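You operate a simulated robot arm through the tools that you are given. There is no shell and no other tool. Be economical: measure what you need, move in short steps, check, and stop when the job is done.

The job below is to be done with a simulated two-armed robot. You get a single attempt, and the scene is never put back.

JOB
Rinse both muddy sponges and wring them out under the orange lever.
Fine: rinse them in the red basin (the one with the yellow lever), press them in the small metal tray; lever up, sponges back.

The check looks at the end state, three seconds after you hand in, the way a careful person would. Anything else that was tipped, shoved, dropped, spilled or broken makes it a failure.

ROBOT AND FRAMES
Two 7-joint arms with three-finger grippers on one trunk, on a base that drives. Base frame: it is fixed to the floor where the robot stands at the start and does not move with it; the origin is under the middle of the robot, x ahead of it, y to its left, z up; the surface under the hand at the start is at about z = 850. Units: mm, degrees, N and s.
The left shoulder is at the start at [72, 126, 1191], the right one opposite. With the tool pointing down near the work surface each hand reaches from about 340 to 840 mm from the robot's upright axis, wherever it stands, measured 20 degrees to its own side. Places, roughly: inside of the small metal tray [700, 100, 900]; orange lever [800, 100, 1100]; red basin with the yellow lever [600, 400, 800]; red tap lever [800, 400, 1100]. Payload 2.94 kg a hand.
The tool frame of a hand sits at the grasp point between the pads (the TCP): z along the fingers, y along the line on which they close. The tips reach 30 mm beyond it. Largest opening 128 mm; the body of the gripper starts 93 mm behind the TCP.
Orientation is that of the tool frame in the base frame, as a unit quaternion [w, x, y, z]. With the fingers straight down and closing along the base's y, the tool's x points along the base's -x, its y along +y and its z along -z.

CONTROLS
- The arms move only by the tool step_arm. It takes "left_plan", "right_plan" or both (then of equal length, played together; a hand with none holds still); each is a list of rows, each a list of 3 entries, a list of its own where there are three numbers: the shift along the tool's x, y, z in units of 200 mm (1.0 is 200 mm), then the turn, a rotation vector about the tool's x, y, z in units of 60 degrees (1.0 is 60 degrees), then the finger opening in mm, from 0 to 128. In form: [[[tx, ty, tz], [wx, wy, wz], fingers], ...]. A call has 1 to 20 rows; each row is the pose to reach, as a shift and turn from the pose commanded when the call began, along the tool's axes at that moment. A call with a number of a shift or a turn outside -1 to 1 is refused whole. A row lasts 0.2 s, in which the tool goes at most 50 mm and 8.6 degrees; a call with a longer step from one row to the next is refused whole, and so is a gripper value outside its range. Where a pose cannot be reached the arm comes as near as it can. A force on the tool above 90 N (or 10 N above the force at the start of the call, whichever is more), or a blocked arm, ends the call early, and 0.2 s more pass. The fingers move at their own pace and stop on an object; they squeeze with about 43 N. The grip force told is the motor's: it shows also when the fingers shut on nothing. Time passes only in rows, and 0.2 s behind the last, so rows that repeat a pose let the fingers close. The reply holds the time, the measured pose of the TCP, the force on the tool along the base axes, the opening and the grip force, in the units named above and with some noise, with the torque about the TCP (base axes, N m) and any sound that the robot's microphone picked up, and new pictures: "pictures" is both (left out), scene, wrist or none (wrist: the cameras of the hands that moved).
- Cameras (640 x 400 px; columns grow to the right, rows downward): "scene" is now at [199.3, 9.5, 1368.7]; the picture's right is [0.12, -0.99, 0.00], its down [-0.45, -0.05, -0.89] and it looks along [0.88, 0.10, -0.46] (base axes); focal length 214 px, centre (320, 200). "left" rides on the left gripper at [69, 15, -120] in its tool frame; the picture's right is [-0.21, 0.98, 0.00], its down [-0.82, -0.18, -0.54] and it looks along [-0.53, -0.12, 0.84] (tool axes); focal length 251 px, centre (320, 200). "right" rides on the right gripper at [69, -15, -120] in its tool frame; the picture's right is [0.21, 0.98, 0.00], its down [-0.82, 0.18, -0.54] and it looks along [-0.53, 0.12, 0.84] (tool axes); focal length 251 px, centre (320, 200). There is no depth. A picture from a camera that has moved, and an enlarged one, comes with that camera's place and axes in the base frame and with its lens.
- raise_lower(by): slides the trunk up (or, below 0, down) by that many mm; the arms and the scene camera ride with it, the base frame stays. It gives what a move gives, with no picture.
- roll_base(legs): drives the robot by 1 to 6 legs, each [ahead, left, turn to the left] in mm, mm and degrees, along the robot's own axes; the way and the turn of a leg run together, so that a leg with both is an arc; at most 1500 mm and 180 degrees a leg. The arms and the cameras ride along, it lands a little off, and it stops where it bumps. It gives what a move gives, and a new picture of the scene camera.
- aim_head(pan, tilt): turns the head with the scene camera to pan (to the left, within 80 degrees either way) and tilt (down, from -29 to 69), counted from straight ahead of the robot. It gives what a move gives, and a new picture of the scene camera.
- inspect(camera, box): a new picture of the part [left, top, right, bottom] of that camera's present view, enlarged. No time passes.
- job_done(): hands the job in; it is judged then, once.

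Go step by step. Nothing tells you exact positions but the pictures and the camera data: compare them with the known pose of the tool, close in by small moves and look again before you grip or let go. The budget is 120 turns and 260 pictures, counting those below and the enlarged ones. Unless the task says otherwise, let go and move clear before handing in, and close with one line.

The tools are called after "Emit:" as a command line: name --argument value ..., lists and objects as JSON in quotes. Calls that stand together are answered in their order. step_arm: Moves the arms, as the interface text tells. Its arguments: {"type":"object","properties":{"left_plan":{"type":"array"},"right_plan":{"type":"array"},"pictures":{"type":"string","enum":["both","scene","wrist","none"]}},"required":[]} The other tools are called the same way: raise_lower (by) slides the trunk up or down; roll_base (legs) drives the base; aim_head (pan, tilt) turns the head that bears the scene camera; inspect (camera, box) takes an enlarged picture of a part of a camera's view; job_done () hands the job in.

At the start:

```text
time_s: 0.0
left_eef_pos: [306.1, 143.4, 1366.7]
left_orientation: [0.0, -0.001, 1.0, -0.001]
left_contact_force: [-0.5, -0.2, 0.0]
left_moment: [0.01, -0.04, 0.0]
left_finger_gap: 128.0
left_grip_force: 0.0
right_eef_pos: [368.1, -189.8, 1421.6]
right_orientation: [-0.001, 0.0, 1.0, 0.0]
right_contact_force: [1.1, 0.2, 0.3]
right_moment: [0.0, 0.0, 0.02]
right_finger_gap: 128.0
right_grip_force: 0.1
trunk travel left (down, up): [-409.0, 138.0]
robot x, y, heading: [1.6, 2.6, -0.0]
head pan, tilt: [6.6, 27.1]
```

scene: 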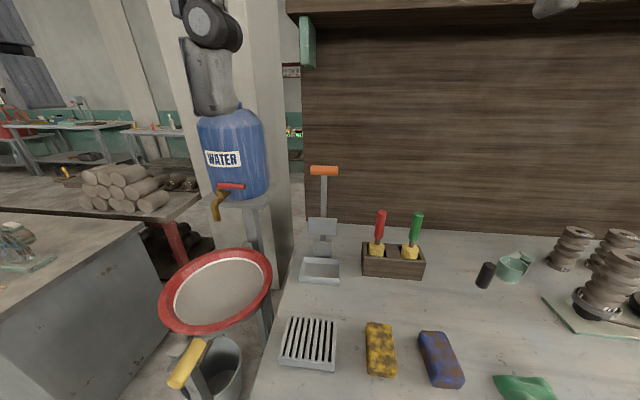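
right: 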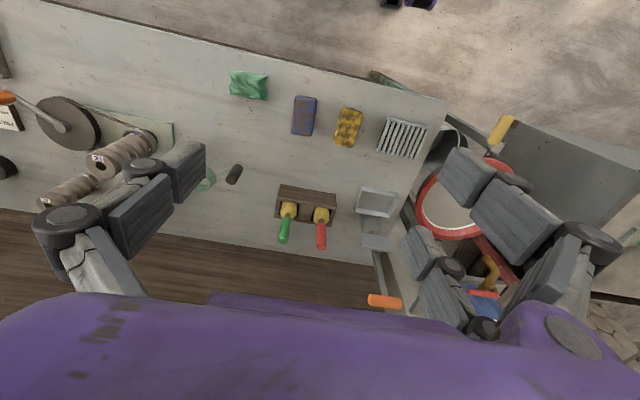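
left: 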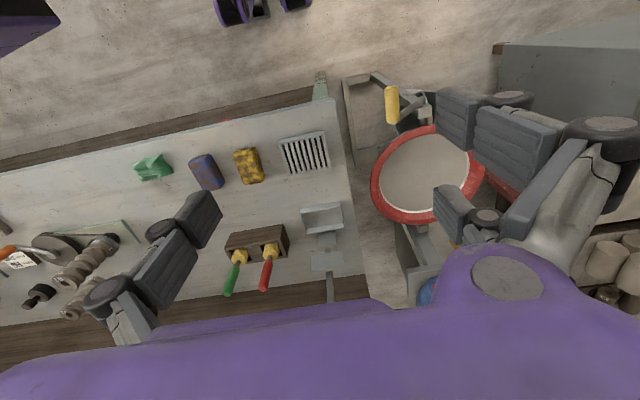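

I see two muddy sponges (yellow, blue) at the front of the bench, a press with an orange lever and small tray, and a red basin with a yellow lever under a water barrel with a red tap. I'll look closer first.

Emit:
inspect --camera "scene" --box '[140, 140, 360, 400]'

Emit:
inspect --camera "scene" --box '[260, 220, 580, 400]'

Emit:
inspect --camera "left" --box '[180, 60, 500, 310]'

```text
1.54 times, centred on (250, 270) of scene
camera zoom: at [199.3, 9.5, 1368.7], right [0.12, -0.99, 0.0], down [-0.45, -0.05, -0.89], along [0.88, 0.1, -0.46], focal length 330 px, centre (428, 92)
```

zoom: 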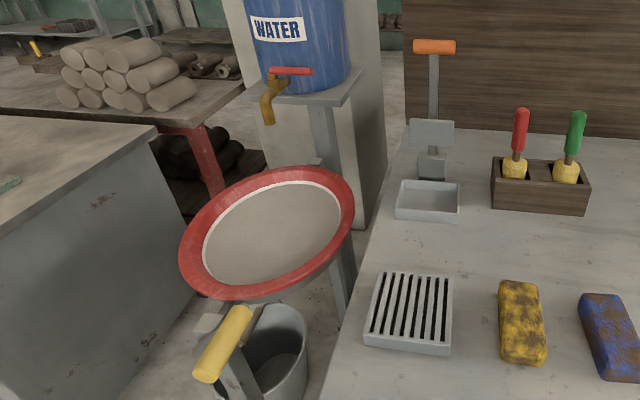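

```text
2.00 times, centred on (420, 310) of scene
camera zoom: at [199.3, 9.5, 1368.7], right [0.12, -0.99, 0.0], down [-0.45, -0.05, -0.89], along [0.88, 0.1, -0.46], focal length 429 px, centre (120, -20)
```

zoom: 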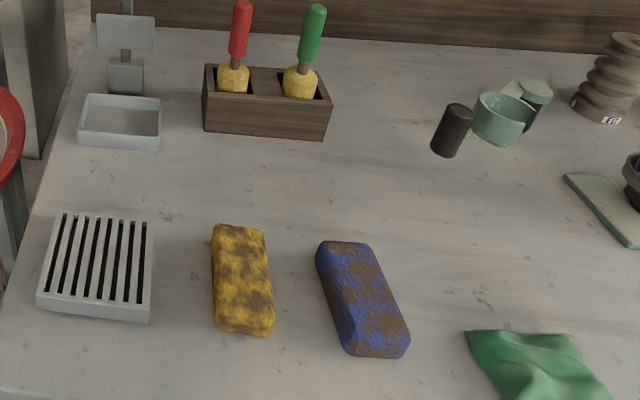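

```text
1.60 times, centred on (340, 185) of left
camera zoom: at [236.2, 158.8, 1487.3], right [0.21, 0.98, 0.0], down [0.82, -0.18, 0.54], along [0.53, -0.12, -0.84], focal length 402 px, centre (288, 224)
```

zoom: 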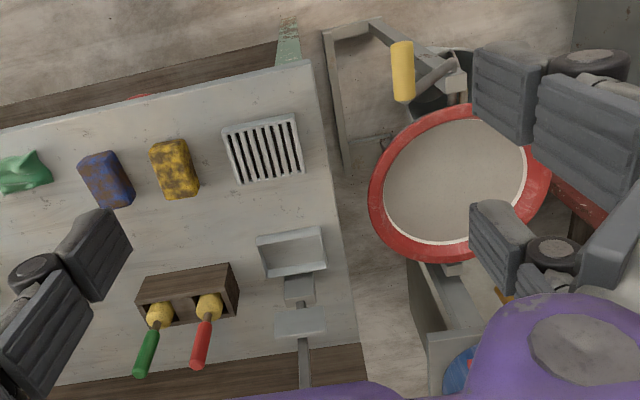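

Emit:
inspect --camera "scene" --box '[150, 230, 290, 400]'

Emit:
inspect --camera "scene" --box '[270, 150, 370, 300]'

Emit:
inspect --camera "left" --box '[340, 70, 500, 250]'

Emit:
inspect --camera "right" --box '[330, 90, 530, 320]'

```text
2.35 times, centred on (220, 315) of scene
camera zoom: at [199.3, 9.5, 1368.7], right [0.12, -0.99, 0.0], down [-0.45, -0.05, -0.89], along [0.88, 0.1, -0.46], focal length 505 px, centre (555, -71)
```

zoom: 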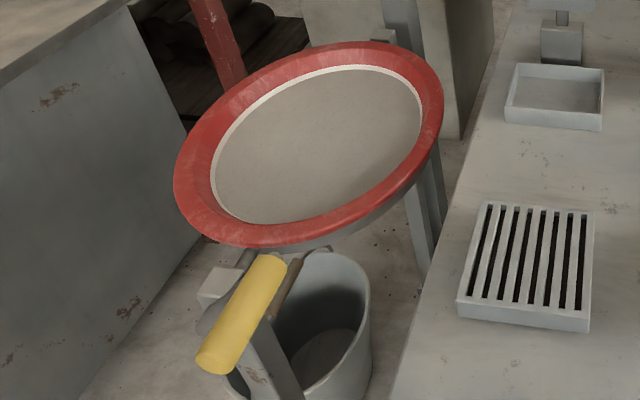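

```text
2.67 times, centred on (320, 225) of scene
camera zoom: at [199.3, 9.5, 1368.7], right [0.12, -0.99, 0.0], down [-0.45, -0.05, -0.89], along [0.88, 0.1, -0.46], focal length 572 px, centre (320, 133)
```

zoom: 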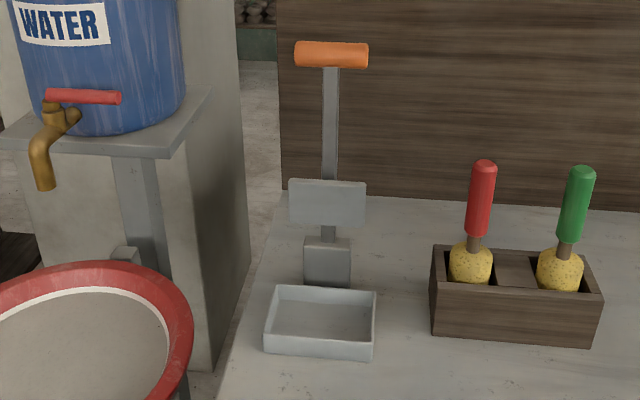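

```text
2.22 times, centred on (420, 160) of left
camera zoom: at [236.2, 158.8, 1487.3], right [0.21, 0.98, 0.0], down [0.82, -0.18, 0.54], along [0.53, -0.12, -0.84], focal length 559 px, centre (98, 289)
```

zoom: 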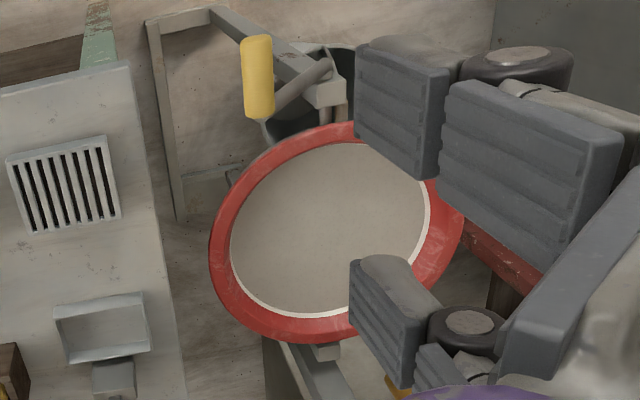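

```text
1.74 times, centred on (430, 205) of right
camera zoom: at [298.7, -203.9, 1543.6], right [-0.21, 0.98, 0.0], down [0.82, 0.18, 0.54], along [0.53, 0.12, -0.84], focal length 437 px, centre (129, 191)
```

zoom: 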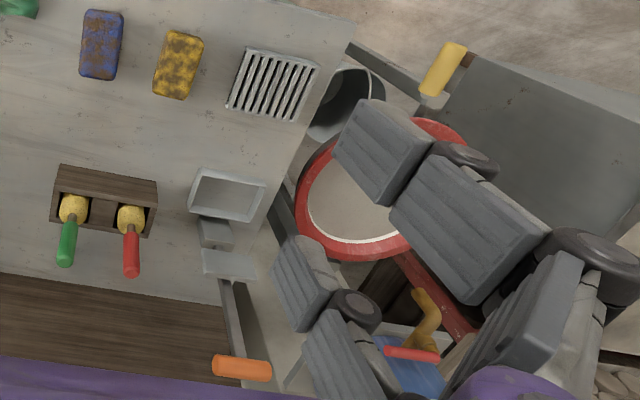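

Emit:
step_arm --left_plan '[[[-0.16, 0.13, 0.1], [0, 0, 0], 128], [[-0.32, 0.26, 0.2], [0, 0, 0], 128], [[-0.48, 0.39, 0.3], [0, 0, 0], 128], [[-0.64, 0.52, 0.4], [0, 0, 0], 128], [[-0.8, 0.65, 0.5], [0, 0, 0], 128], [[-0.96, 0.78, 0.58], [0, 0, 0], 128]]' --pictures "both"

```text
time_s: 1.4
left_eef_pos: [501.5, 302.9, 1250.7]
left_orientation: [0.0, -0.001, 1.0, -0.001]
left_contact_force: [1.1, 0.1, -0.1]
left_moment: [-0.01, 0.04, -0.01]
left_finger_gap: 127.8
left_grip_force: 0.0
right_eef_pos: [368.5, -187.6, 1421.6]
right_orientation: [0.0, 0.0, 1.0, 0.001]
right_contact_force: [0.4, -0.6, 0.4]
right_moment: [-0.03, -0.01, 0.03]
right_finger_gap: 128.2
right_grip_force: 0.0
trunk travel left (down, up): [-409.0, 138.0]
robot x, y, heading: [1.1, 4.5, -0.4]
head pan, tilt: [6.6, 27.1]
camera scene: at [200.5, 10.1, 1368.5], right [0.12, -0.99, 0.0], down [-0.45, -0.05, -0.89], along [0.88, 0.1, -0.46], focal length 214 px, centre (320, 200)
camera left: at [431.1, 316.5, 1371.3], right [0.21, 0.98, 0.0], down [0.82, -0.18, 0.54], along [0.53, -0.12, -0.84], focal length 251 px, centre (320, 200)
```

scene: 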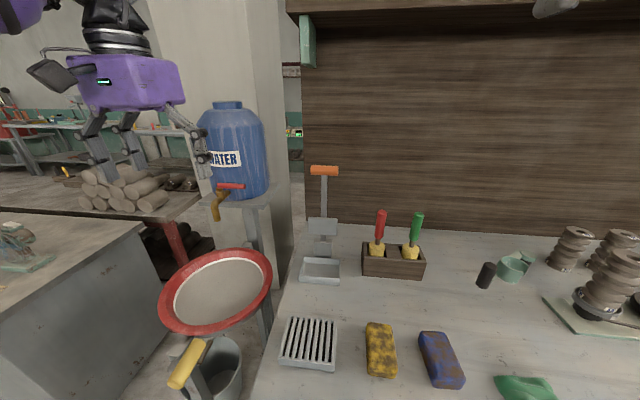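
left: 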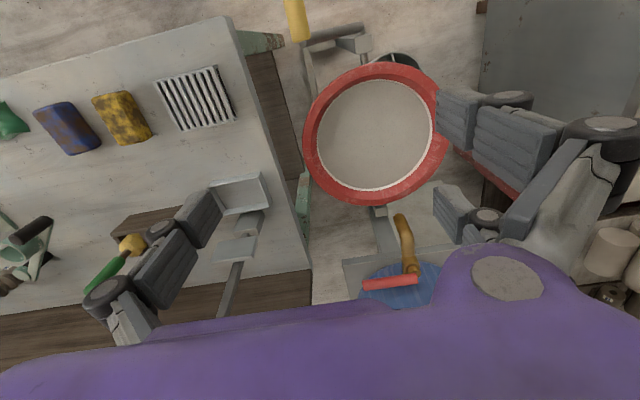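

Emit:
inspect --camera "left" --box '[290, 60, 460, 210]'

Emit:
inspect --camera "left" --box '[270, 0, 440, 110]'

Emit:
inspect --camera "left" --box '[170, 160, 290, 310]'

```text
2.67 times, centred on (375, 135) of left
camera zoom: at [431.1, 316.5, 1371.3], right [0.21, 0.98, 0.0], down [0.82, -0.18, 0.54], along [0.53, -0.12, -0.84], focal length 670 px, centre (173, 373)
```

zoom: 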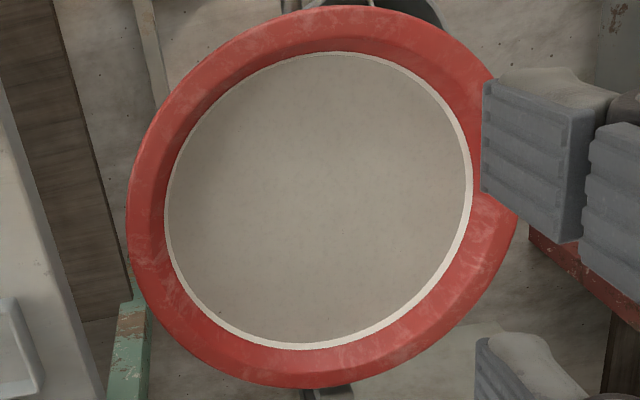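

```text
3.64 times, centred on (355, 55) of left
camera zoom: at [431.1, 316.5, 1371.3], right [0.21, 0.98, 0.0], down [0.82, -0.18, 0.54], along [0.53, -0.12, -0.84], focal length 914 px, centre (193, 727)
```

zoom: 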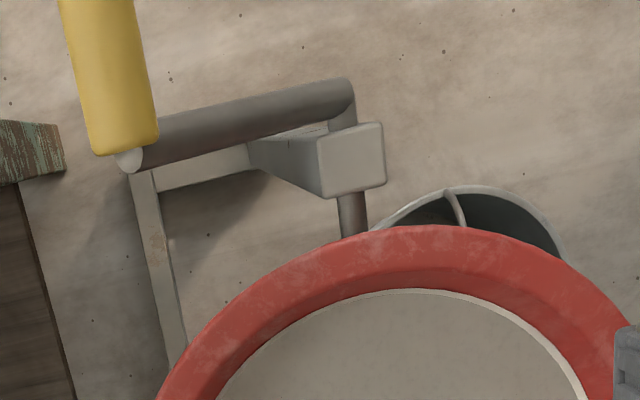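

```text
2.67 times, centred on (230, 235) of left
camera zoom: at [431.1, 316.5, 1371.3], right [0.21, 0.98, 0.0], down [0.82, -0.18, 0.54], along [0.53, -0.12, -0.84], focal length 670 px, centre (560, 107)
```

zoom: 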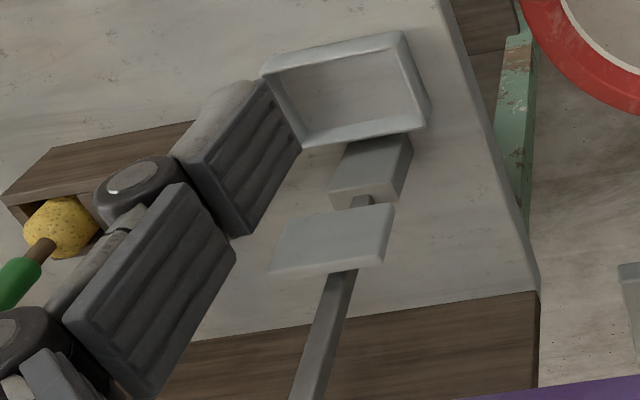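

The grey disc lies about 25 mm below the rim, so it is probably water; I'll confirm when dipping. Next I move the left hand above the yellow sponge at about (476, -90).

Emit:
step_arm --left_plan '[[[0.02, -0.2, 0.1], [0, 0, 0], 128], [[0.04, -0.4, 0.2], [0, 0, 0], 128], [[0.06, -0.6, 0.3], [0, 0, 0], 128], [[0.08, -0.8, 0.4], [0, 0, 0], 128], [[0.1, -0.98, 0.5], [0, 0, 0], 128]]' --pictures "none"

Emit:
step_arm --left_plan '[[[0, -0.2, 0.15], [0, 0, 0], 128], [[0, -0.4, 0.3], [0, 0, 0], 128], [[0, -0.6, 0.45], [0, 0, 0], 128], [[0, -0.8, 0.6], [0, 0, 0], 128], [[0.02, -0.98, 0.75], [0, 0, 0], 128]]' --pictures "both"

```text
time_s: 2.6
left_eef_pos: [480.0, 103.8, 1150.6]
left_orientation: [0.0, 0.0, 1.0, -0.001]
left_contact_force: [0.9, -0.6, 0.0]
left_moment: [0.02, 0.07, -0.03]
left_finger_gap: 127.9
left_grip_force: 0.0
right_eef_pos: [369.2, -188.6, 1422.1]
right_orientation: [-0.001, -0.001, 1.0, 0.0]
right_contact_force: [0.1, 0.3, 0.4]
right_moment: [-0.01, 0.02, 0.02]
right_finger_gap: 127.8
right_grip_force: 0.1
trunk travel left (down, up): [-409.0, 138.0]
robot x, y, heading: [-1.7, 4.2, -0.1]
head pan, tilt: [6.6, 27.1]
```

```text
time_s: 3.8
left_eef_pos: [436.0, 72.7, 1057.5]
left_orientation: [0.001, -0.002, 1.0, -0.001]
left_contact_force: [-0.3, 1.0, -0.1]
left_moment: [0.01, -0.01, 0.0]
left_finger_gap: 127.9
left_grip_force: 0.0
left hand out of reach, approached as far as the arm can: row 1, 2, 3, 4, 5
right_eef_pos: [367.6, -188.8, 1422.2]
right_orientation: [0.001, -0.001, 1.0, 0.0]
right_contact_force: [-0.6, 0.0, 0.9]
right_moment: [-0.02, -0.02, -0.03]
right_finger_gap: 127.9
right_grip_force: 0.0
trunk travel left (down, up): [-409.0, 138.0]
robot x, y, heading: [-0.1, 4.2, -0.1]
head pan, tilt: [6.6, 27.1]
camera scene: at [198.9, 9.6, 1368.8], right [0.12, -0.99, 0.0], down [-0.45, -0.05, -0.89], along [0.88, 0.1, -0.46], focal length 214 px, centre (320, 200)
camera left: at [365.4, 87.1, 1177.7], right [0.21, 0.98, 0.0], down [0.82, -0.18, 0.54], along [0.53, -0.12, -0.84], focal length 251 px, centre (320, 200)
```

scene: 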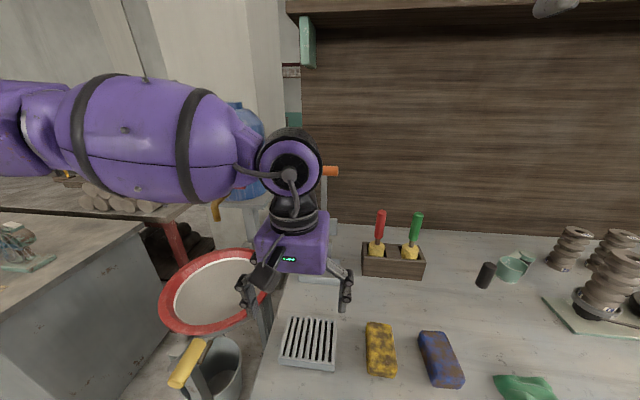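
left: 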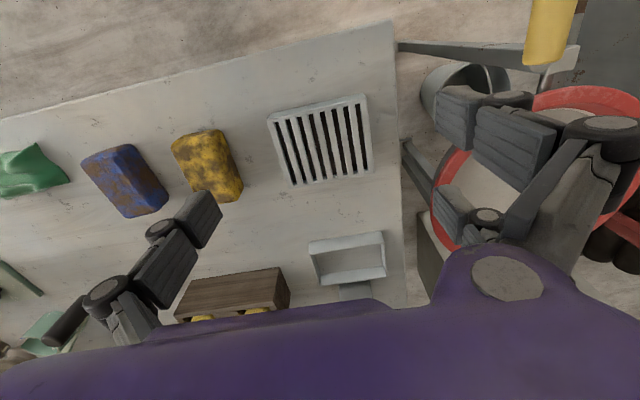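

The left arm cannot cross to the sponges from here, so I'll drive the robot about 320 mm to its right, with the hand above everything on the bench.

Emit:
roll_base --legs '[[0, -320, 0]]'

```text
time_s: 7.2
left_eef_pos: [437.0, -246.8, 1057.8]
left_orientation: [0.0, -0.002, 1.0, -0.001]
left_contact_force: [0.0, -0.5, -0.8]
left_moment: [-0.01, 0.01, 0.0]
left_finger_gap: 128.0
left_grip_force: 0.1
right_eef_pos: [367.4, -508.0, 1421.8]
right_orientation: [0.001, -0.001, 1.0, 0.0]
right_contact_force: [-0.7, 0.2, 0.3]
right_moment: [0.02, -0.01, 0.0]
right_finger_gap: 128.1
right_grip_force: 0.0
trunk travel left (down, up): [-409.0, 138.0]
robot x, y, heading: [1.5, -317.8, 0.2]
head pan, tilt: [6.6, 27.1]
camera scene: at [199.5, -310.3, 1368.7], right [0.12, -0.99, 0.0], down [-0.45, -0.05, -0.89], along [0.88, 0.1, -0.46], focal length 214 px, centre (320, 200)
```

scene: 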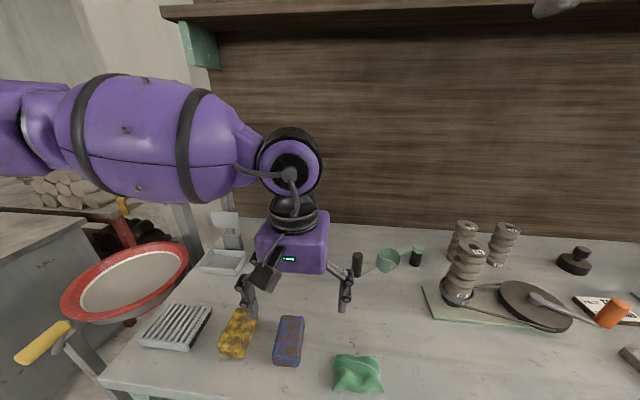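

Emit:
step_arm --left_plan '[[[-0.05, 0.2, 0.05], [0, 0, 0], 128], [[-0.1, 0.4, 0.1], [0, 0, 0], 128], [[-0.15, 0.6, 0.2], [0, 0, 0], 128], [[-0.195, 0.785, 0.285], [0, 0, 0], 128]]' --pictures "wrist"

```text
time_s: 8.2
left_eef_pos: [473.2, -89.5, 998.9]
left_orientation: [0.0, -0.002, 1.0, -0.002]
left_contact_force: [-0.3, 0.2, 0.5]
left_moment: [-0.07, 0.03, -0.02]
left_finger_gap: 127.8
left_grip_force: 0.1
right_eef_pos: [367.3, -507.8, 1421.8]
right_orientation: [0.001, -0.001, 1.0, -0.001]
right_contact_force: [0.0, -0.3, 0.5]
right_moment: [-0.03, -0.01, 0.02]
right_finger_gap: 128.1
right_grip_force: 0.0
trunk travel left (down, up): [-409.0, 138.0]
robot x, y, heading: [3.8, -317.1, 0.1]
head pan, tilt: [6.6, 27.1]
camera left: at [403.8, -75.0, 1120.0], right [0.21, 0.98, 0.0], down [0.82, -0.18, 0.54], along [0.53, -0.12, -0.84], focal length 251 px, centre (320, 200)
```

left: 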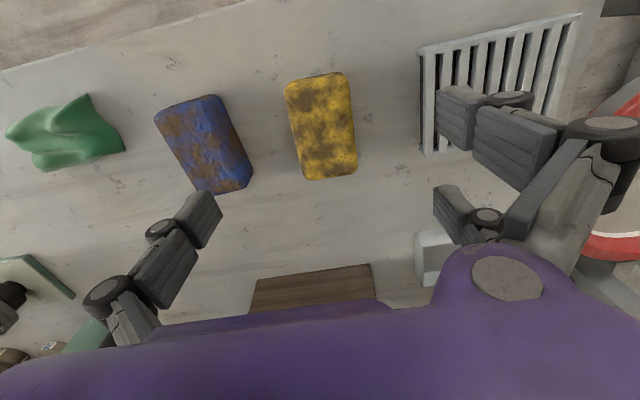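

Emit:
step_arm --left_plan '[[[-0.015, 0, 0.2], [0, 0, 0], 104], [[-0.015, 0, 0.4], [0, 0, 0], 104], [[-0.015, 0, 0.55], [0, 0, 0], 104]]' --pictures "both"

```text
time_s: 9.0
left_eef_pos: [478.8, -90.5, 890.2]
left_orientation: [0.0, -0.002, 1.0, -0.001]
left_contact_force: [0.2, -0.1, -0.8]
left_moment: [-0.02, 0.07, 0.02]
left_finger_gap: 103.8
left_grip_force: 0.1
right_eef_pos: [369.6, -508.4, 1422.2]
right_orientation: [0.001, -0.001, 1.0, 0.0]
right_contact_force: [0.4, 0.5, -0.1]
right_moment: [0.01, 0.01, 0.01]
right_finger_gap: 128.1
right_grip_force: 0.0
trunk travel left (down, up): [-409.0, 138.0]
robot x, y, heading: [0.5, -320.9, 0.1]
head pan, tilt: [6.6, 27.1]
camera scene: at [200.0, -310.7, 1368.7], right [0.12, -0.99, 0.0], down [-0.45, -0.05, -0.89], along [0.88, 0.1, -0.46], focal length 214 px, centre (320, 200)
camera left: at [408.2, -75.5, 1010.2], right [0.21, 0.98, 0.0], down [0.82, -0.18, 0.54], along [0.53, -0.12, -0.84], focal length 251 px, centre (320, 200)
```

scene: 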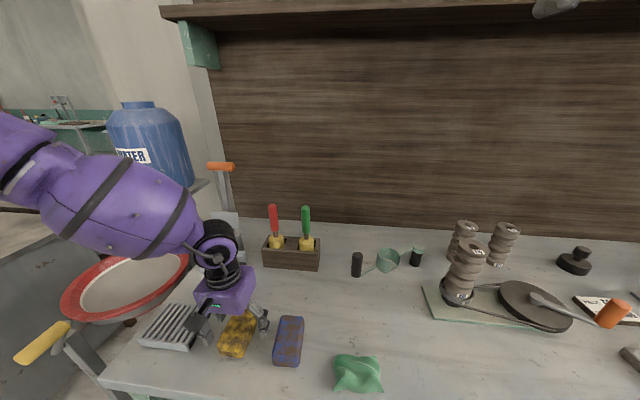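
left: 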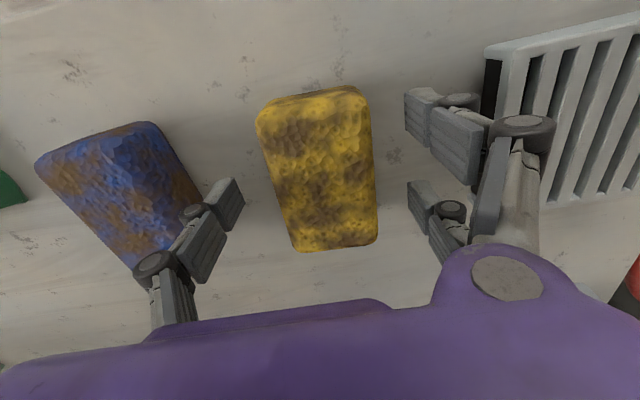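

Emit:
step_arm --left_plan '[[[0.04, 0, 0.02], [0, 0, 0], 104], [[0.04, 0, 0.02], [0, 0, 0], 60], [[0.04, 0, 0.02], [0, 0, 0], 30], [[0.04, 0, 0.02], [0, 0, 0], 30]]' --pictures "wrist"

```text
time_s: 10.0
left_eef_pos: [470.4, -89.9, 886.5]
left_orientation: [0.0, -0.001, 1.0, 0.0]
left_contact_force: [1.0, 0.2, -0.4]
left_moment: [0.0, 0.0, 0.0]
left_finger_gap: 56.5
left_grip_force: 42.9
right_eef_pos: [367.7, -508.4, 1422.0]
right_orientation: [0.0, -0.001, 1.0, -0.001]
right_contact_force: [0.1, 0.6, 0.4]
right_moment: [0.02, 0.0, 0.02]
right_finger_gap: 127.9
right_grip_force: 0.1
trunk travel left (down, up): [-409.0, 138.0]
robot x, y, heading: [-1.6, -322.9, 0.2]
head pan, tilt: [6.6, 27.1]
camera left: at [399.8, -75.5, 1006.7], right [0.21, 0.98, 0.0], down [0.82, -0.18, 0.54], along [0.53, -0.12, -0.84], focal length 251 px, centre (320, 200)
```

left: 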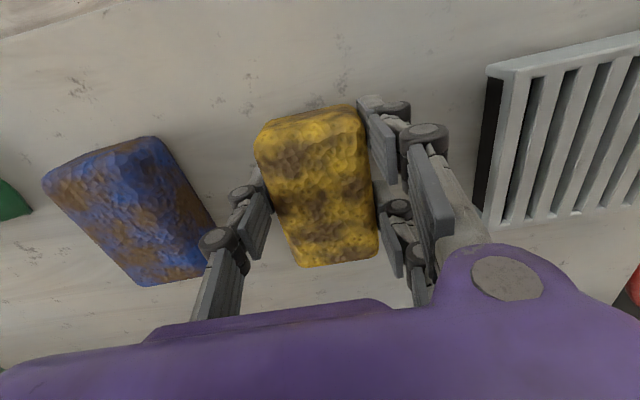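

Yellow sponge gripped (56 mm). Lifting, then driving back left towards the basin.

Emit:
step_arm --left_plan '[[[0, 0, -0.2], [0, 0, 0], 30], [[0, 0, -0.4], [0, 0, 0], 30], [[0, 0, -0.6], [0, 0, 0], 30], [[0, 0, -0.8], [0, 0, 0], 30], [[0, 0, -1.0], [0, 0, 0], 30]]' --pictures "wrist"

Emit:
roll_base --legs '[[0, 300, 0]]'

```text
time_s: 11.2
left_eef_pos: [468.2, -91.3, 1085.9]
left_orientation: [0.0, -0.001, 1.0, 0.0]
left_contact_force: [0.5, -0.1, -1.0]
left_moment: [-0.01, -0.02, 0.0]
left_finger_gap: 56.6
left_grip_force: 43.5
right_eef_pos: [368.1, -508.6, 1423.1]
right_orientation: [-0.001, -0.001, 1.0, 0.0]
right_contact_force: [-0.1, -1.2, -0.1]
right_moment: [0.03, 0.02, -0.01]
right_finger_gap: 127.7
right_grip_force: 0.1
trunk travel left (down, up): [-409.0, 138.0]
robot x, y, heading: [0.4, -318.5, 0.3]
head pan, tilt: [6.6, 27.1]
camera left: at [398.0, -76.6, 1206.8], right [0.21, 0.98, 0.0], down [0.82, -0.18, 0.54], along [0.53, -0.12, -0.84], focal length 251 px, centre (320, 200)
```

left: 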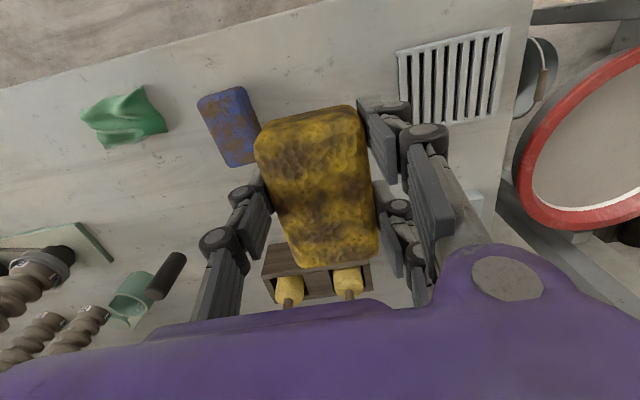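

```text
time_s: 14.4
left_eef_pos: [469.8, 205.5, 1086.3]
left_orientation: [0.002, 0.0, 1.0, 0.0]
left_contact_force: [0.0, -0.2, -0.7]
left_moment: [0.02, 0.01, -0.01]
left_finger_gap: 56.5
left_grip_force: 42.4
right_eef_pos: [367.2, -211.4, 1421.8]
right_orientation: [0.0, 0.001, 1.0, 0.0]
right_contact_force: [-0.1, -0.4, 0.1]
right_moment: [0.0, 0.0, 0.01]
right_finger_gap: 128.3
right_grip_force: 0.0
trunk travel left (down, up): [-409.0, 138.0]
robot x, y, heading: [-0.3, -19.3, -0.1]
head pan, tilt: [6.6, 27.1]
camera scene: at [199.6, -12.7, 1368.7], right [0.11, -0.99, 0.0], down [-0.45, -0.05, -0.89], along [0.88, 0.1, -0.46], focal length 214 px, centre (320, 200)
```

scene: 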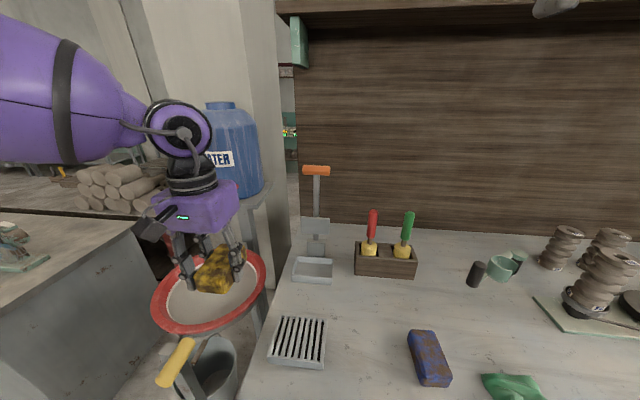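

Emit:
step_arm --left_plan '[[[-0.13, 0.15, 0.1], [0, 0, 0], 30], [[-0.26, 0.3, 0.2], [0, 0, 0], 30], [[-0.4, 0.46, 0.3], [0, 0, 0], 30], [[-0.54, 0.62, 0.4], [0, 0, 0], 30], [[-0.68, 0.78, 0.5], [0, 0, 0], 30], [[-0.82, 0.94, 0.6], [0, 0, 0], 30]]' --pictures "both"

```text
time_s: 15.8
left_eef_pos: [634.5, 394.8, 963.8]
left_orientation: [0.001, 0.0, 1.0, -0.002]
left_contact_force: [0.5, -0.3, 0.2]
left_moment: [0.01, 0.03, -0.01]
left_finger_gap: 56.6
left_grip_force: 43.1
right_eef_pos: [369.0, -208.7, 1420.6]
right_orientation: [-0.001, 0.001, 1.0, -0.001]
right_contact_force: [0.1, 0.8, 0.1]
right_moment: [-0.08, 0.01, -0.05]
right_finger_gap: 127.7
right_grip_force: 0.1
trunk travel left (down, up): [-409.0, 138.0]
robot x, y, heading: [2.9, -21.2, -0.0]
head pan, tilt: [6.6, 27.1]
camera scene: at [201.1, -10.8, 1368.4], right [0.11, -0.99, 0.0], down [-0.45, -0.05, -0.89], along [0.88, 0.1, -0.46], focal length 214 px, centre (320, 200)
camera left: at [565.4, 410.6, 1084.1], right [0.21, 0.98, 0.0], down [0.82, -0.18, 0.54], along [0.53, -0.12, -0.84], focal length 251 px, centre (320, 200)
```

scene: 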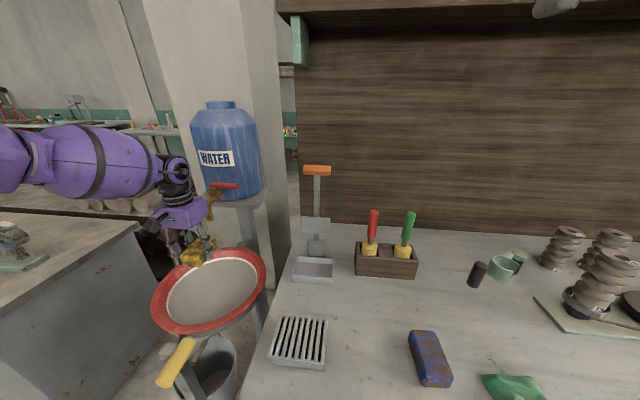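
left: 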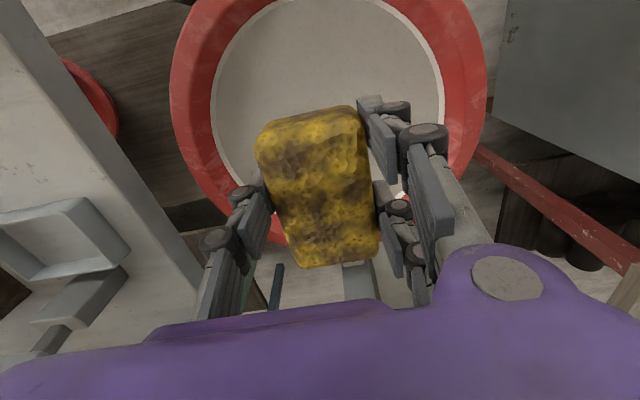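

Emit:
step_arm --left_plan '[[[-0.02, 0.02, 0.2], [0, 0, 0], 30], [[-0.02, 0.02, 0.4], [0, 0, 0], 30], [[-0.02, 0.02, 0.6], [0, 0, 0], 30]]' --pictures "both"

```text
time_s: 16.6
left_eef_pos: [637.4, 397.0, 845.1]
left_orientation: [0.001, -0.002, 1.0, 0.001]
left_contact_force: [0.4, 0.5, -0.1]
left_moment: [0.03, -0.01, 0.02]
left_finger_gap: 56.6
left_grip_force: 42.6
right_eef_pos: [368.3, -211.1, 1422.0]
right_orientation: [0.0, 0.001, 1.0, 0.0]
right_contact_force: [0.2, 0.1, -0.5]
right_moment: [-0.04, 0.01, 0.0]
right_finger_gap: 128.3
right_grip_force: 0.1
trunk travel left (down, up): [-409.0, 138.0]
robot x, y, heading: [-0.8, -22.9, 0.1]
head pan, tilt: [6.6, 27.1]
camera scene: at [200.0, -12.6, 1368.7], right [0.11, -0.99, 0.0], down [-0.45, -0.05, -0.89], along [0.88, 0.1, -0.46], focal length 214 px, centre (320, 200)
camera left: at [566.2, 411.6, 965.7], right [0.21, 0.98, 0.0], down [0.82, -0.18, 0.54], along [0.53, -0.11, -0.84], focal length 251 px, centre (320, 200)
```

scene: 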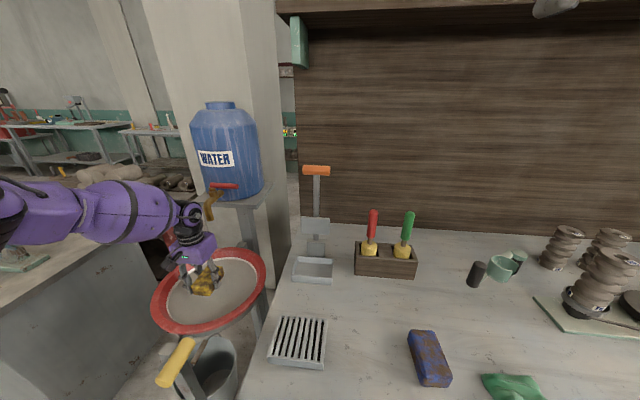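
left: 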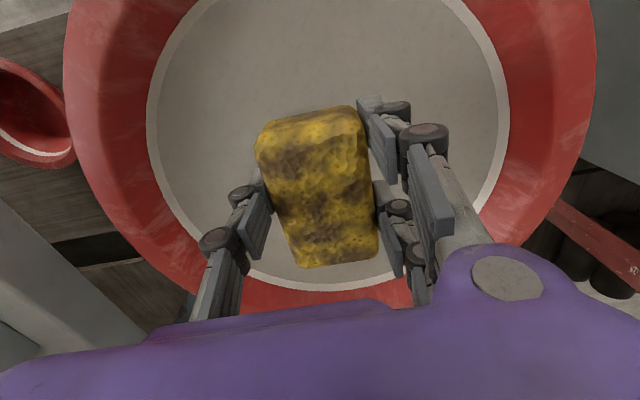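

Emit:
step_arm --left_plan '[[[0, 0, 0.07], [0, 0, 0], 30], [[0, 0, 0.14], [0, 0, 0], 30], [[0, 0, 0.2], [0, 0, 0], 30], [[0, 0, 0.25], [0, 0, 0], 30]]' --pictures "wrist"

```text
time_s: 17.6
left_eef_pos: [623.9, 391.5, 808.9]
left_orientation: [0.002, -0.002, 1.0, 0.002]
left_contact_force: [0.0, 0.4, -1.1]
left_moment: [0.01, 0.03, -0.02]
left_finger_gap: 56.6
left_grip_force: 42.9
left hand out of reach, approached as far as the arm can: row 1, 2, 3, 4
right_eef_pos: [367.9, -209.7, 1421.4]
right_orientation: [0.0, 0.001, 1.0, 0.0]
right_contact_force: [-0.1, -0.7, 0.6]
right_moment: [0.0, -0.01, -0.04]
right_finger_gap: 128.1
right_grip_force: 0.1
trunk travel left (down, up): [-409.0, 138.0]
robot x, y, heading: [-1.2, -22.9, 0.1]
head pan, tilt: [6.6, 27.1]
camera left: at [553.3, 406.1, 929.6], right [0.21, 0.98, 0.0], down [0.82, -0.18, 0.54], along [0.53, -0.11, -0.84], focal length 251 px, centre (320, 200)
```

left: 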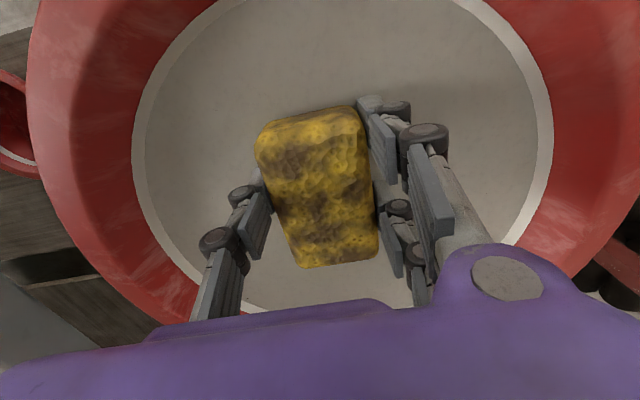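

Emit:
step_arm --left_plan '[[[0, 0, -0.2], [0, 0, 0], 30], [[0, 0, -0.4], [0, 0, 0], 30], [[0, 0, -0.6], [0, 0, 0], 30]]' --pictures "none"

Emit:
raise_lower --by -100

```text
time_s: 18.4
left_eef_pos: [623.2, 392.5, 929.0]
left_orientation: [0.001, 0.0, 1.0, -0.001]
left_contact_force: [-0.1, -0.1, -0.7]
left_moment: [-0.01, -0.01, 0.0]
left_finger_gap: 56.8
left_grip_force: 43.2
right_eef_pos: [365.7, -210.4, 1421.4]
right_orientation: [0.0, 0.001, 1.0, 0.0]
right_contact_force: [0.8, -0.1, -0.7]
right_moment: [0.02, -0.04, 0.01]
right_finger_gap: 127.8
right_grip_force: 0.1
trunk travel left (down, up): [-409.0, 138.0]
robot x, y, heading: [-1.7, -16.5, 0.1]
head pan, tilt: [6.6, 27.1]
```

```text
time_s: 19.7
left_eef_pos: [623.8, 391.2, 830.3]
left_orientation: [0.001, -0.001, 1.0, -0.001]
left_contact_force: [0.0, 0.9, 0.1]
left_moment: [0.02, -0.01, -0.03]
left_finger_gap: 56.6
left_grip_force: 42.4
right_eef_pos: [366.4, -210.9, 1323.0]
right_orientation: [0.001, 0.001, 1.0, 0.0]
right_contact_force: [-0.4, 0.1, 0.6]
right_moment: [-0.02, 0.0, 0.02]
right_finger_gap: 128.3
right_grip_force: 0.1
trunk travel left (down, up): [-309.0, 238.0]
robot x, y, heading: [-0.1, -18.2, 0.0]
head pan, tilt: [6.6, 27.1]
```

Trunk lowered 100 mm. Now I lower the sponge slowly to find either a floor or water, watching the force.

Emit:
step_arm --left_plan '[[[-0.05, 0.03, 0.07], [0, 0, 0], 30], [[-0.07, 0.04, 0.14], [0, 0, 0], 30], [[-0.07, 0.04, 0.2], [0, 0, 0], 30], [[-0.07, 0.04, 0.25], [0, 0, 0], 30]]' --pictures "both"

```text
time_s: 20.7
left_eef_pos: [636.4, 400.6, 778.3]
left_orientation: [0.001, 0.001, 1.0, -0.001]
left_contact_force: [-0.4, -0.1, 0.9]
left_moment: [0.01, 0.04, -0.04]
left_finger_gap: 56.6
left_grip_force: 42.6
right_eef_pos: [366.4, -211.3, 1321.6]
right_orientation: [0.0, 0.001, 1.0, 0.001]
right_contact_force: [-0.1, -0.1, 0.1]
right_moment: [0.04, 0.0, 0.01]
right_finger_gap: 128.2
right_grip_force: 0.0
trunk travel left (down, up): [-309.0, 238.0]
robot x, y, heading: [-1.3, -22.7, -0.1]
head pan, tilt: [6.6, 27.1]
camera scene: at [225.6, -12.4, 1268.3], right [0.11, -0.99, 0.0], down [-0.45, -0.05, -0.89], along [0.88, 0.1, -0.46], focal length 214 px, centre (320, 200)
camera left: at [567.3, 414.7, 899.7], right [0.21, 0.98, 0.0], down [0.82, -0.18, 0.54], along [0.53, -0.12, -0.84], focal length 251 px, centre (320, 200)
```

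scene: 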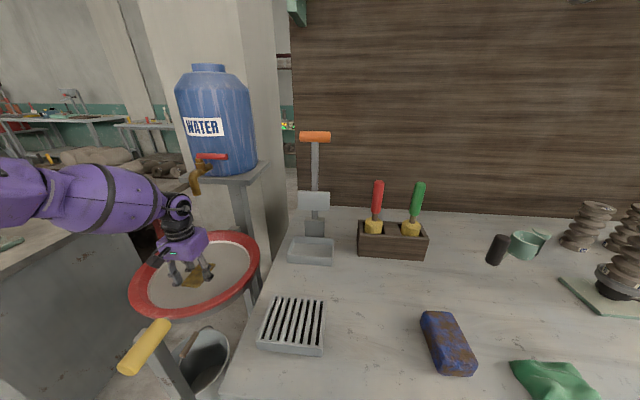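
left: 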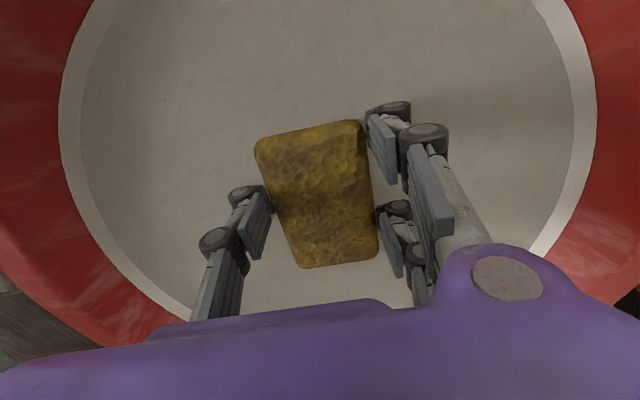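

Emit:
inspect --camera "left" --box '[200, 80, 480, 280]'

```text
2.00 times, centred on (340, 180) of left
camera zoom: at [567.3, 414.7, 899.7], right [0.21, 0.98, 0.0], down [0.82, -0.18, 0.54], along [0.53, -0.12, -0.84], focal length 503 px, centre (280, 240)
```

zoom: 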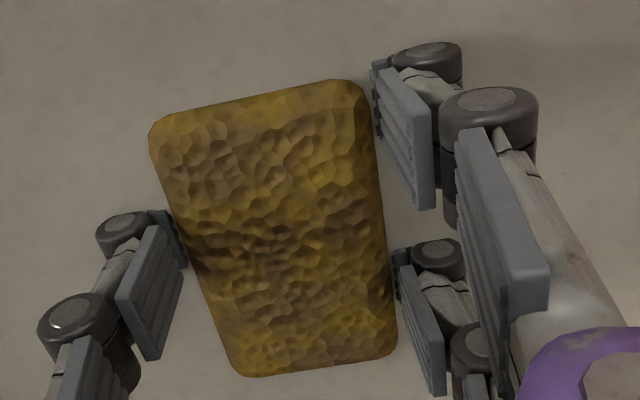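

The sponge is in water (it has darkened). I'll go a little deeper and swish gently.

Emit:
step_arm --left_plan '[[[0, 0, 0.04], [0, 0, 0], 30], [[0, 0, 0.08], [0, 0, 0], 30], [[0, 0.06, 0.08], [0, 0, 0], 30], [[0, 0.12, 0.08], [0, 0, 0], 30], [[0, 0.06, 0.08], [0, 0, 0], 30], [[0, 0, 0.08], [0, 0, 0], 30], [[0, -0.06, 0.08], [0, 0, 0], 30], [[0, -0.12, 0.08], [0, 0, 0], 30], [[0, -0.06, 0.08], [0, 0, 0], 30], [[0, 0, 0.08], [0, 0, 0], 30], [[0.06, 0, 0.08], [0, 0, 0], 30], [[0.12, 0, 0.08], [0, 0, 0], 30], [[0.06, 0, 0.08], [0, 0, 0], 30], [[0, 0, 0.08], [0, 0, 0], 30], [[-0.06, 0, 0.08], [0, 0, 0], 30], [[0, 0, 0.08], [0, 0, 0], 30]]' --pictures "wrist"

```text
time_s: 24.1
left_eef_pos: [636.7, 399.7, 763.5]
left_orientation: [0.001, 0.0, 1.0, 0.0]
left_contact_force: [-0.4, -1.1, 0.6]
left_moment: [0.04, 0.0, -0.04]
left_finger_gap: 56.7
left_grip_force: 43.1
right_eef_pos: [367.0, -211.4, 1324.0]
right_orientation: [0.001, 0.001, 1.0, 0.0]
right_contact_force: [0.8, 0.9, -0.4]
right_moment: [-0.01, 0.0, 0.0]
right_finger_gap: 127.8
right_grip_force: 0.1
trunk travel left (down, up): [-309.0, 238.0]
robot x, y, heading: [0.3, -22.6, -0.1]
head pan, tilt: [6.6, 27.1]
camera left: at [567.1, 414.9, 883.8], right [0.21, 0.98, 0.0], down [0.82, -0.18, 0.54], along [0.53, -0.12, -0.84], focal length 251 px, centre (320, 200)
```

left: 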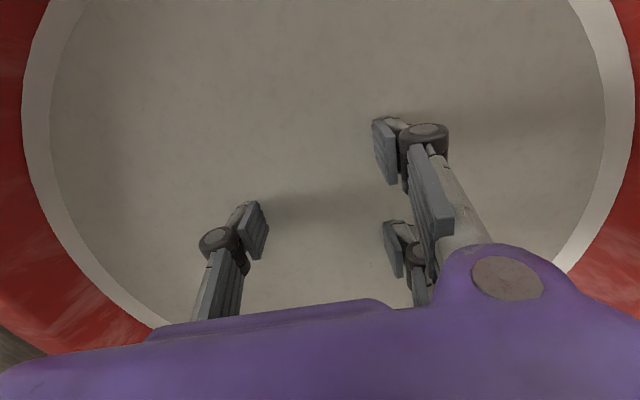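

The water is opaque and the sponge is fully under. I'll lift it out and look.

Emit:
step_arm --left_plan '[[[0, 0, -0.1], [0, 0, 0], 30], [[0, 0, -0.2], [0, 0, 0], 30], [[0, 0, -0.3], [0, 0, 0], 30], [[0, 0, -0.4], [0, 0, 0], 30], [[0, 0, -0.4], [0, 0, 0], 30]]' --pictures "wrist"

```text
time_s: 25.3
left_eef_pos: [636.8, 400.3, 843.8]
left_orientation: [0.0, 0.0, 1.0, -0.001]
left_contact_force: [0.0, -0.3, -0.7]
left_moment: [-0.03, 0.02, 0.01]
left_finger_gap: 56.9
left_grip_force: 43.7
right_eef_pos: [367.9, -210.6, 1321.3]
right_orientation: [0.0, 0.002, 1.0, 0.0]
right_contact_force: [0.8, -0.8, -0.8]
right_moment: [-0.02, 0.02, -0.03]
right_finger_gap: 128.0
right_grip_force: 0.1
trunk travel left (down, up): [-309.0, 238.0]
robot x, y, heading: [-2.1, -23.5, -0.3]
head pan, tilt: [6.6, 27.1]
camera left: at [567.3, 415.1, 964.2], right [0.21, 0.98, 0.0], down [0.82, -0.18, 0.54], along [0.53, -0.12, -0.84], focal length 251 px, centre (320, 200)
```

left: 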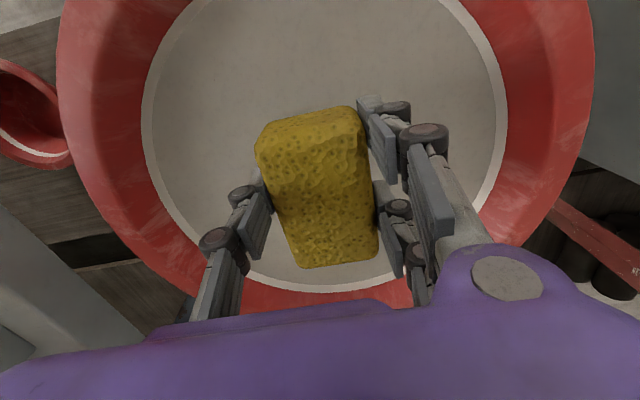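

Yellow is clean and wet. Now I lift it and drive right about 200 mm so the left arm can reach the tray well.

Emit:
step_arm --left_plan '[[[0, 0, -0.15], [0, 0, 0], 30], [[0, 0, -0.3], [0, 0, 0], 30], [[0, 0, -0.5], [0, 0, 0], 30], [[0, 0, -0.7], [0, 0, 0], 30], [[0, 0, -0.7], [0, 0, 0], 30], [[0, 0, -0.7], [0, 0, 0], 30]]' --pictures "none"

Emit:
roll_base --legs '[[0, -210, 0]]'

```text
time_s: 26.7
left_eef_pos: [637.5, 399.8, 983.8]
left_orientation: [0.0, 0.0, 1.0, 0.0]
left_contact_force: [0.2, -0.5, -0.6]
left_moment: [0.01, -0.01, 0.01]
left_finger_gap: 56.7
left_grip_force: 43.0
right_eef_pos: [366.5, -210.9, 1321.4]
right_orientation: [0.001, 0.001, 1.0, 0.0]
right_contact_force: [-0.4, 0.1, -0.7]
right_moment: [0.0, 0.0, -0.02]
right_finger_gap: 128.1
right_grip_force: 0.1
trunk travel left (down, up): [-309.0, 238.0]
robot x, y, heading: [-0.7, -22.6, -0.2]
head pan, tilt: [6.6, 27.1]
```

```text
time_s: 29.2
left_eef_pos: [636.2, 191.1, 982.6]
left_orientation: [0.001, 0.0, 1.0, 0.0]
left_contact_force: [-0.4, -0.5, 0.0]
left_moment: [-0.01, -0.01, 0.01]
left_finger_gap: 56.7
left_grip_force: 43.3
right_eef_pos: [367.7, -419.2, 1321.2]
right_orientation: [0.0, 0.0, 1.0, 0.001]
right_contact_force: [0.6, 0.3, 0.1]
right_moment: [0.03, 0.04, 0.0]
right_finger_gap: 128.2
right_grip_force: 0.1
trunk travel left (down, up): [-309.0, 238.0]
robot x, y, heading: [-7.4, -228.2, -0.1]
head pan, tilt: [6.6, 27.1]
camera scene: at [225.2, -220.8, 1268.3], right [0.12, -0.99, 0.0], down [-0.45, -0.05, -0.89], along [0.88, 0.1, -0.46], focal length 214 px, centre (320, 200)
```

scene: 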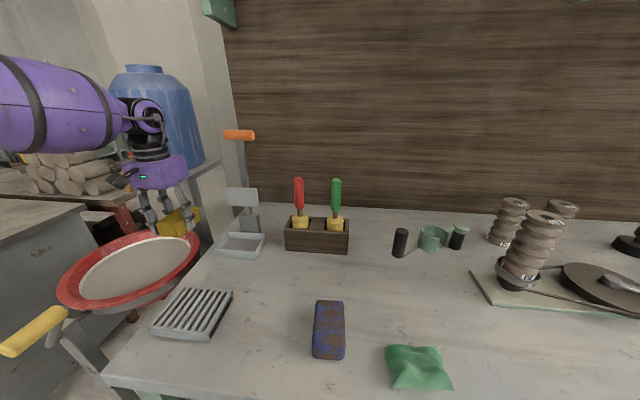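

Emit:
step_arm --left_plan '[[[0.1, -0.2, -0.1], [0, 0, 0], 30], [[0.2, -0.35, -0.2], [0, 0, 0], 30]]' --pictures "wrist"

Emit:
inspect --camera "scene" --box '[190, 110, 290, 270]'

```text
time_s: 29.8
left_eef_pos: [596.4, 121.9, 1022.9]
left_orientation: [0.001, -0.001, 1.0, 0.0]
left_contact_force: [0.2, 0.0, -0.3]
left_moment: [0.02, 0.0, 0.0]
left_finger_gap: 56.7
left_grip_force: 43.0
right_eef_pos: [365.1, -419.9, 1323.1]
right_orientation: [0.001, 0.0, 1.0, 0.0]
right_contact_force: [0.6, -0.5, 0.3]
right_moment: [0.02, 0.0, 0.02]
right_finger_gap: 128.1
right_grip_force: 0.0
trunk travel left (down, up): [-309.0, 238.0]
robot x, y, heading: [2.8, -232.3, 0.1]
head pan, tilt: [6.6, 27.1]
camera left: at [526.1, 136.4, 1143.9], right [0.21, 0.98, 0.0], down [0.82, -0.18, 0.54], along [0.53, -0.12, -0.84], focal length 251 px, centre (320, 200)
```

left: 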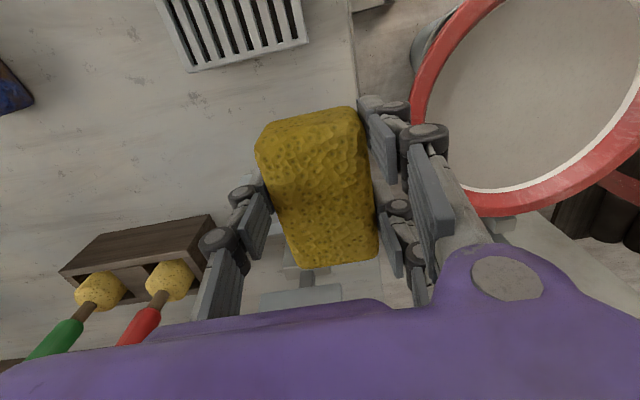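

```text
2.50 times, centred on (240, 190) of scene
camera zoom: at [224.6, -221.3, 1268.4], right [0.12, -0.99, 0.0], down [-0.45, -0.05, -0.89], along [0.88, 0.1, -0.46], focal length 536 px, centre (520, 225)
```

zoom: 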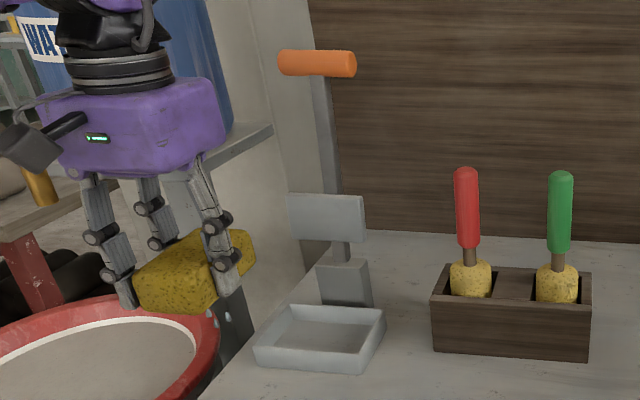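

The tray is about 80 × 118 mm outside (long along y), so the sponge must lie along y. I'll turn the hand 90° about its axis, well clear of everything, and watch the reach.

Emit:
step_arm --left_plan '[[[0, 0, 0], [0, 0, 0.125], 30], [[0, 0, 0], [0, 0, 0.25], 30], [[0, 0, 0], [0, 0, 0.375], 30], [[0, 0, 0], [0, 0, 0.5], 30], [[0, 0, 0], [0, 0, 0.625], 30], [[0, 0, 0], [0, 0, 0.75], 30]]' --pictures "none"

Emit:
step_arm --left_plan '[[[0, 0, 0], [0, 0, 0.125], 30], [[0, 0, 0], [0, 0, 0.25], 30], [[0, 0, 0], [0, 0, 0.375], 30], [[0, 0, 0], [0, 0, 0.5], 30], [[0, 0, 0], [0, 0, 0.625], 30], [[0, 0, 0], [0, 0, 0.75], 30]]' --pictures "both"

```text
time_s: 31.2
left_eef_pos: [501.4, 37.1, 1017.5]
left_orientation: [-0.001, 0.367, 0.93, 0.011]
left_contact_force: [0.4, -0.8, -0.5]
left_moment: [0.04, 0.1, -0.01]
left_finger_gap: 56.5
left_grip_force: 42.6
left hand out of reach, approached as far as the arm can: row 3, 4, 5, 6
right_eef_pos: [369.6, -421.4, 1321.6]
right_orientation: [-0.001, 0.001, 1.0, 0.001]
right_contact_force: [0.7, -0.1, 0.3]
right_moment: [0.06, 0.1, -0.01]
right_finger_gap: 127.8
right_grip_force: 0.2
trunk travel left (down, up): [-309.0, 238.0]
robot x, y, heading: [0.2, -229.2, 0.1]
head pan, tilt: [6.6, 27.1]
```

```text
time_s: 32.6
left_eef_pos: [365.3, -122.0, 1052.1]
left_orientation: [-0.001, 0.691, 0.722, 0.004]
left_contact_force: [-0.7, 0.9, 0.0]
left_moment: [0.02, 0.0, 0.0]
left_finger_gap: 57.0
left_grip_force: 42.9
left hand out of reach, approached as far as the arm can: row 1, 2, 3, 4, 5, 6
right_eef_pos: [367.4, -419.1, 1322.1]
right_orientation: [0.0, 0.0, 1.0, 0.0]
right_contact_force: [-0.2, 0.5, -1.0]
right_moment: [-0.02, 0.02, 0.0]
right_finger_gap: 128.0
right_grip_force: 0.1
trunk travel left (down, up): [-309.0, 238.0]
robot x, y, heading: [-3.0, -229.4, 0.2]
head pan, tilt: [6.6, 27.1]
camera scene: at [225.0, -221.1, 1268.4], right [0.12, -0.99, 0.0], down [-0.45, -0.05, -0.89], along [0.88, 0.1, -0.46], focal length 214 px, centre (320, 200)
camera left: at [377.3, -52.7, 1173.8], right [0.98, -0.17, 0.0], down [-0.15, -0.83, 0.53], along [-0.09, -0.53, -0.85], focal length 251 px, centre (320, 200)
```

scene: 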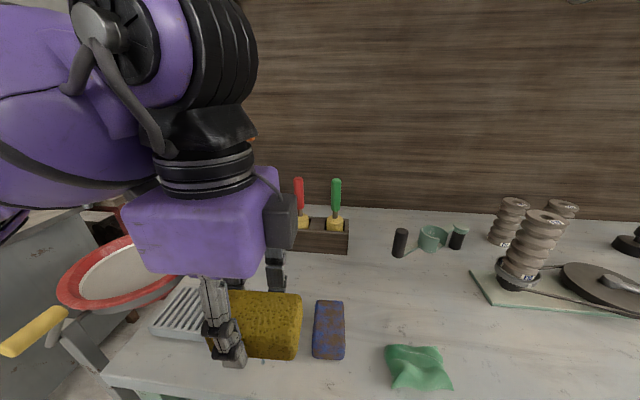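
left: 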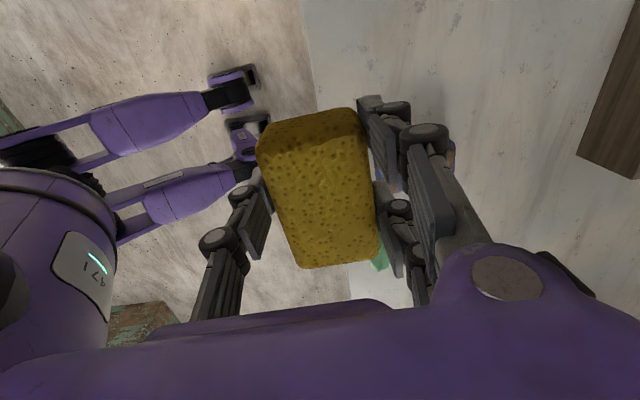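

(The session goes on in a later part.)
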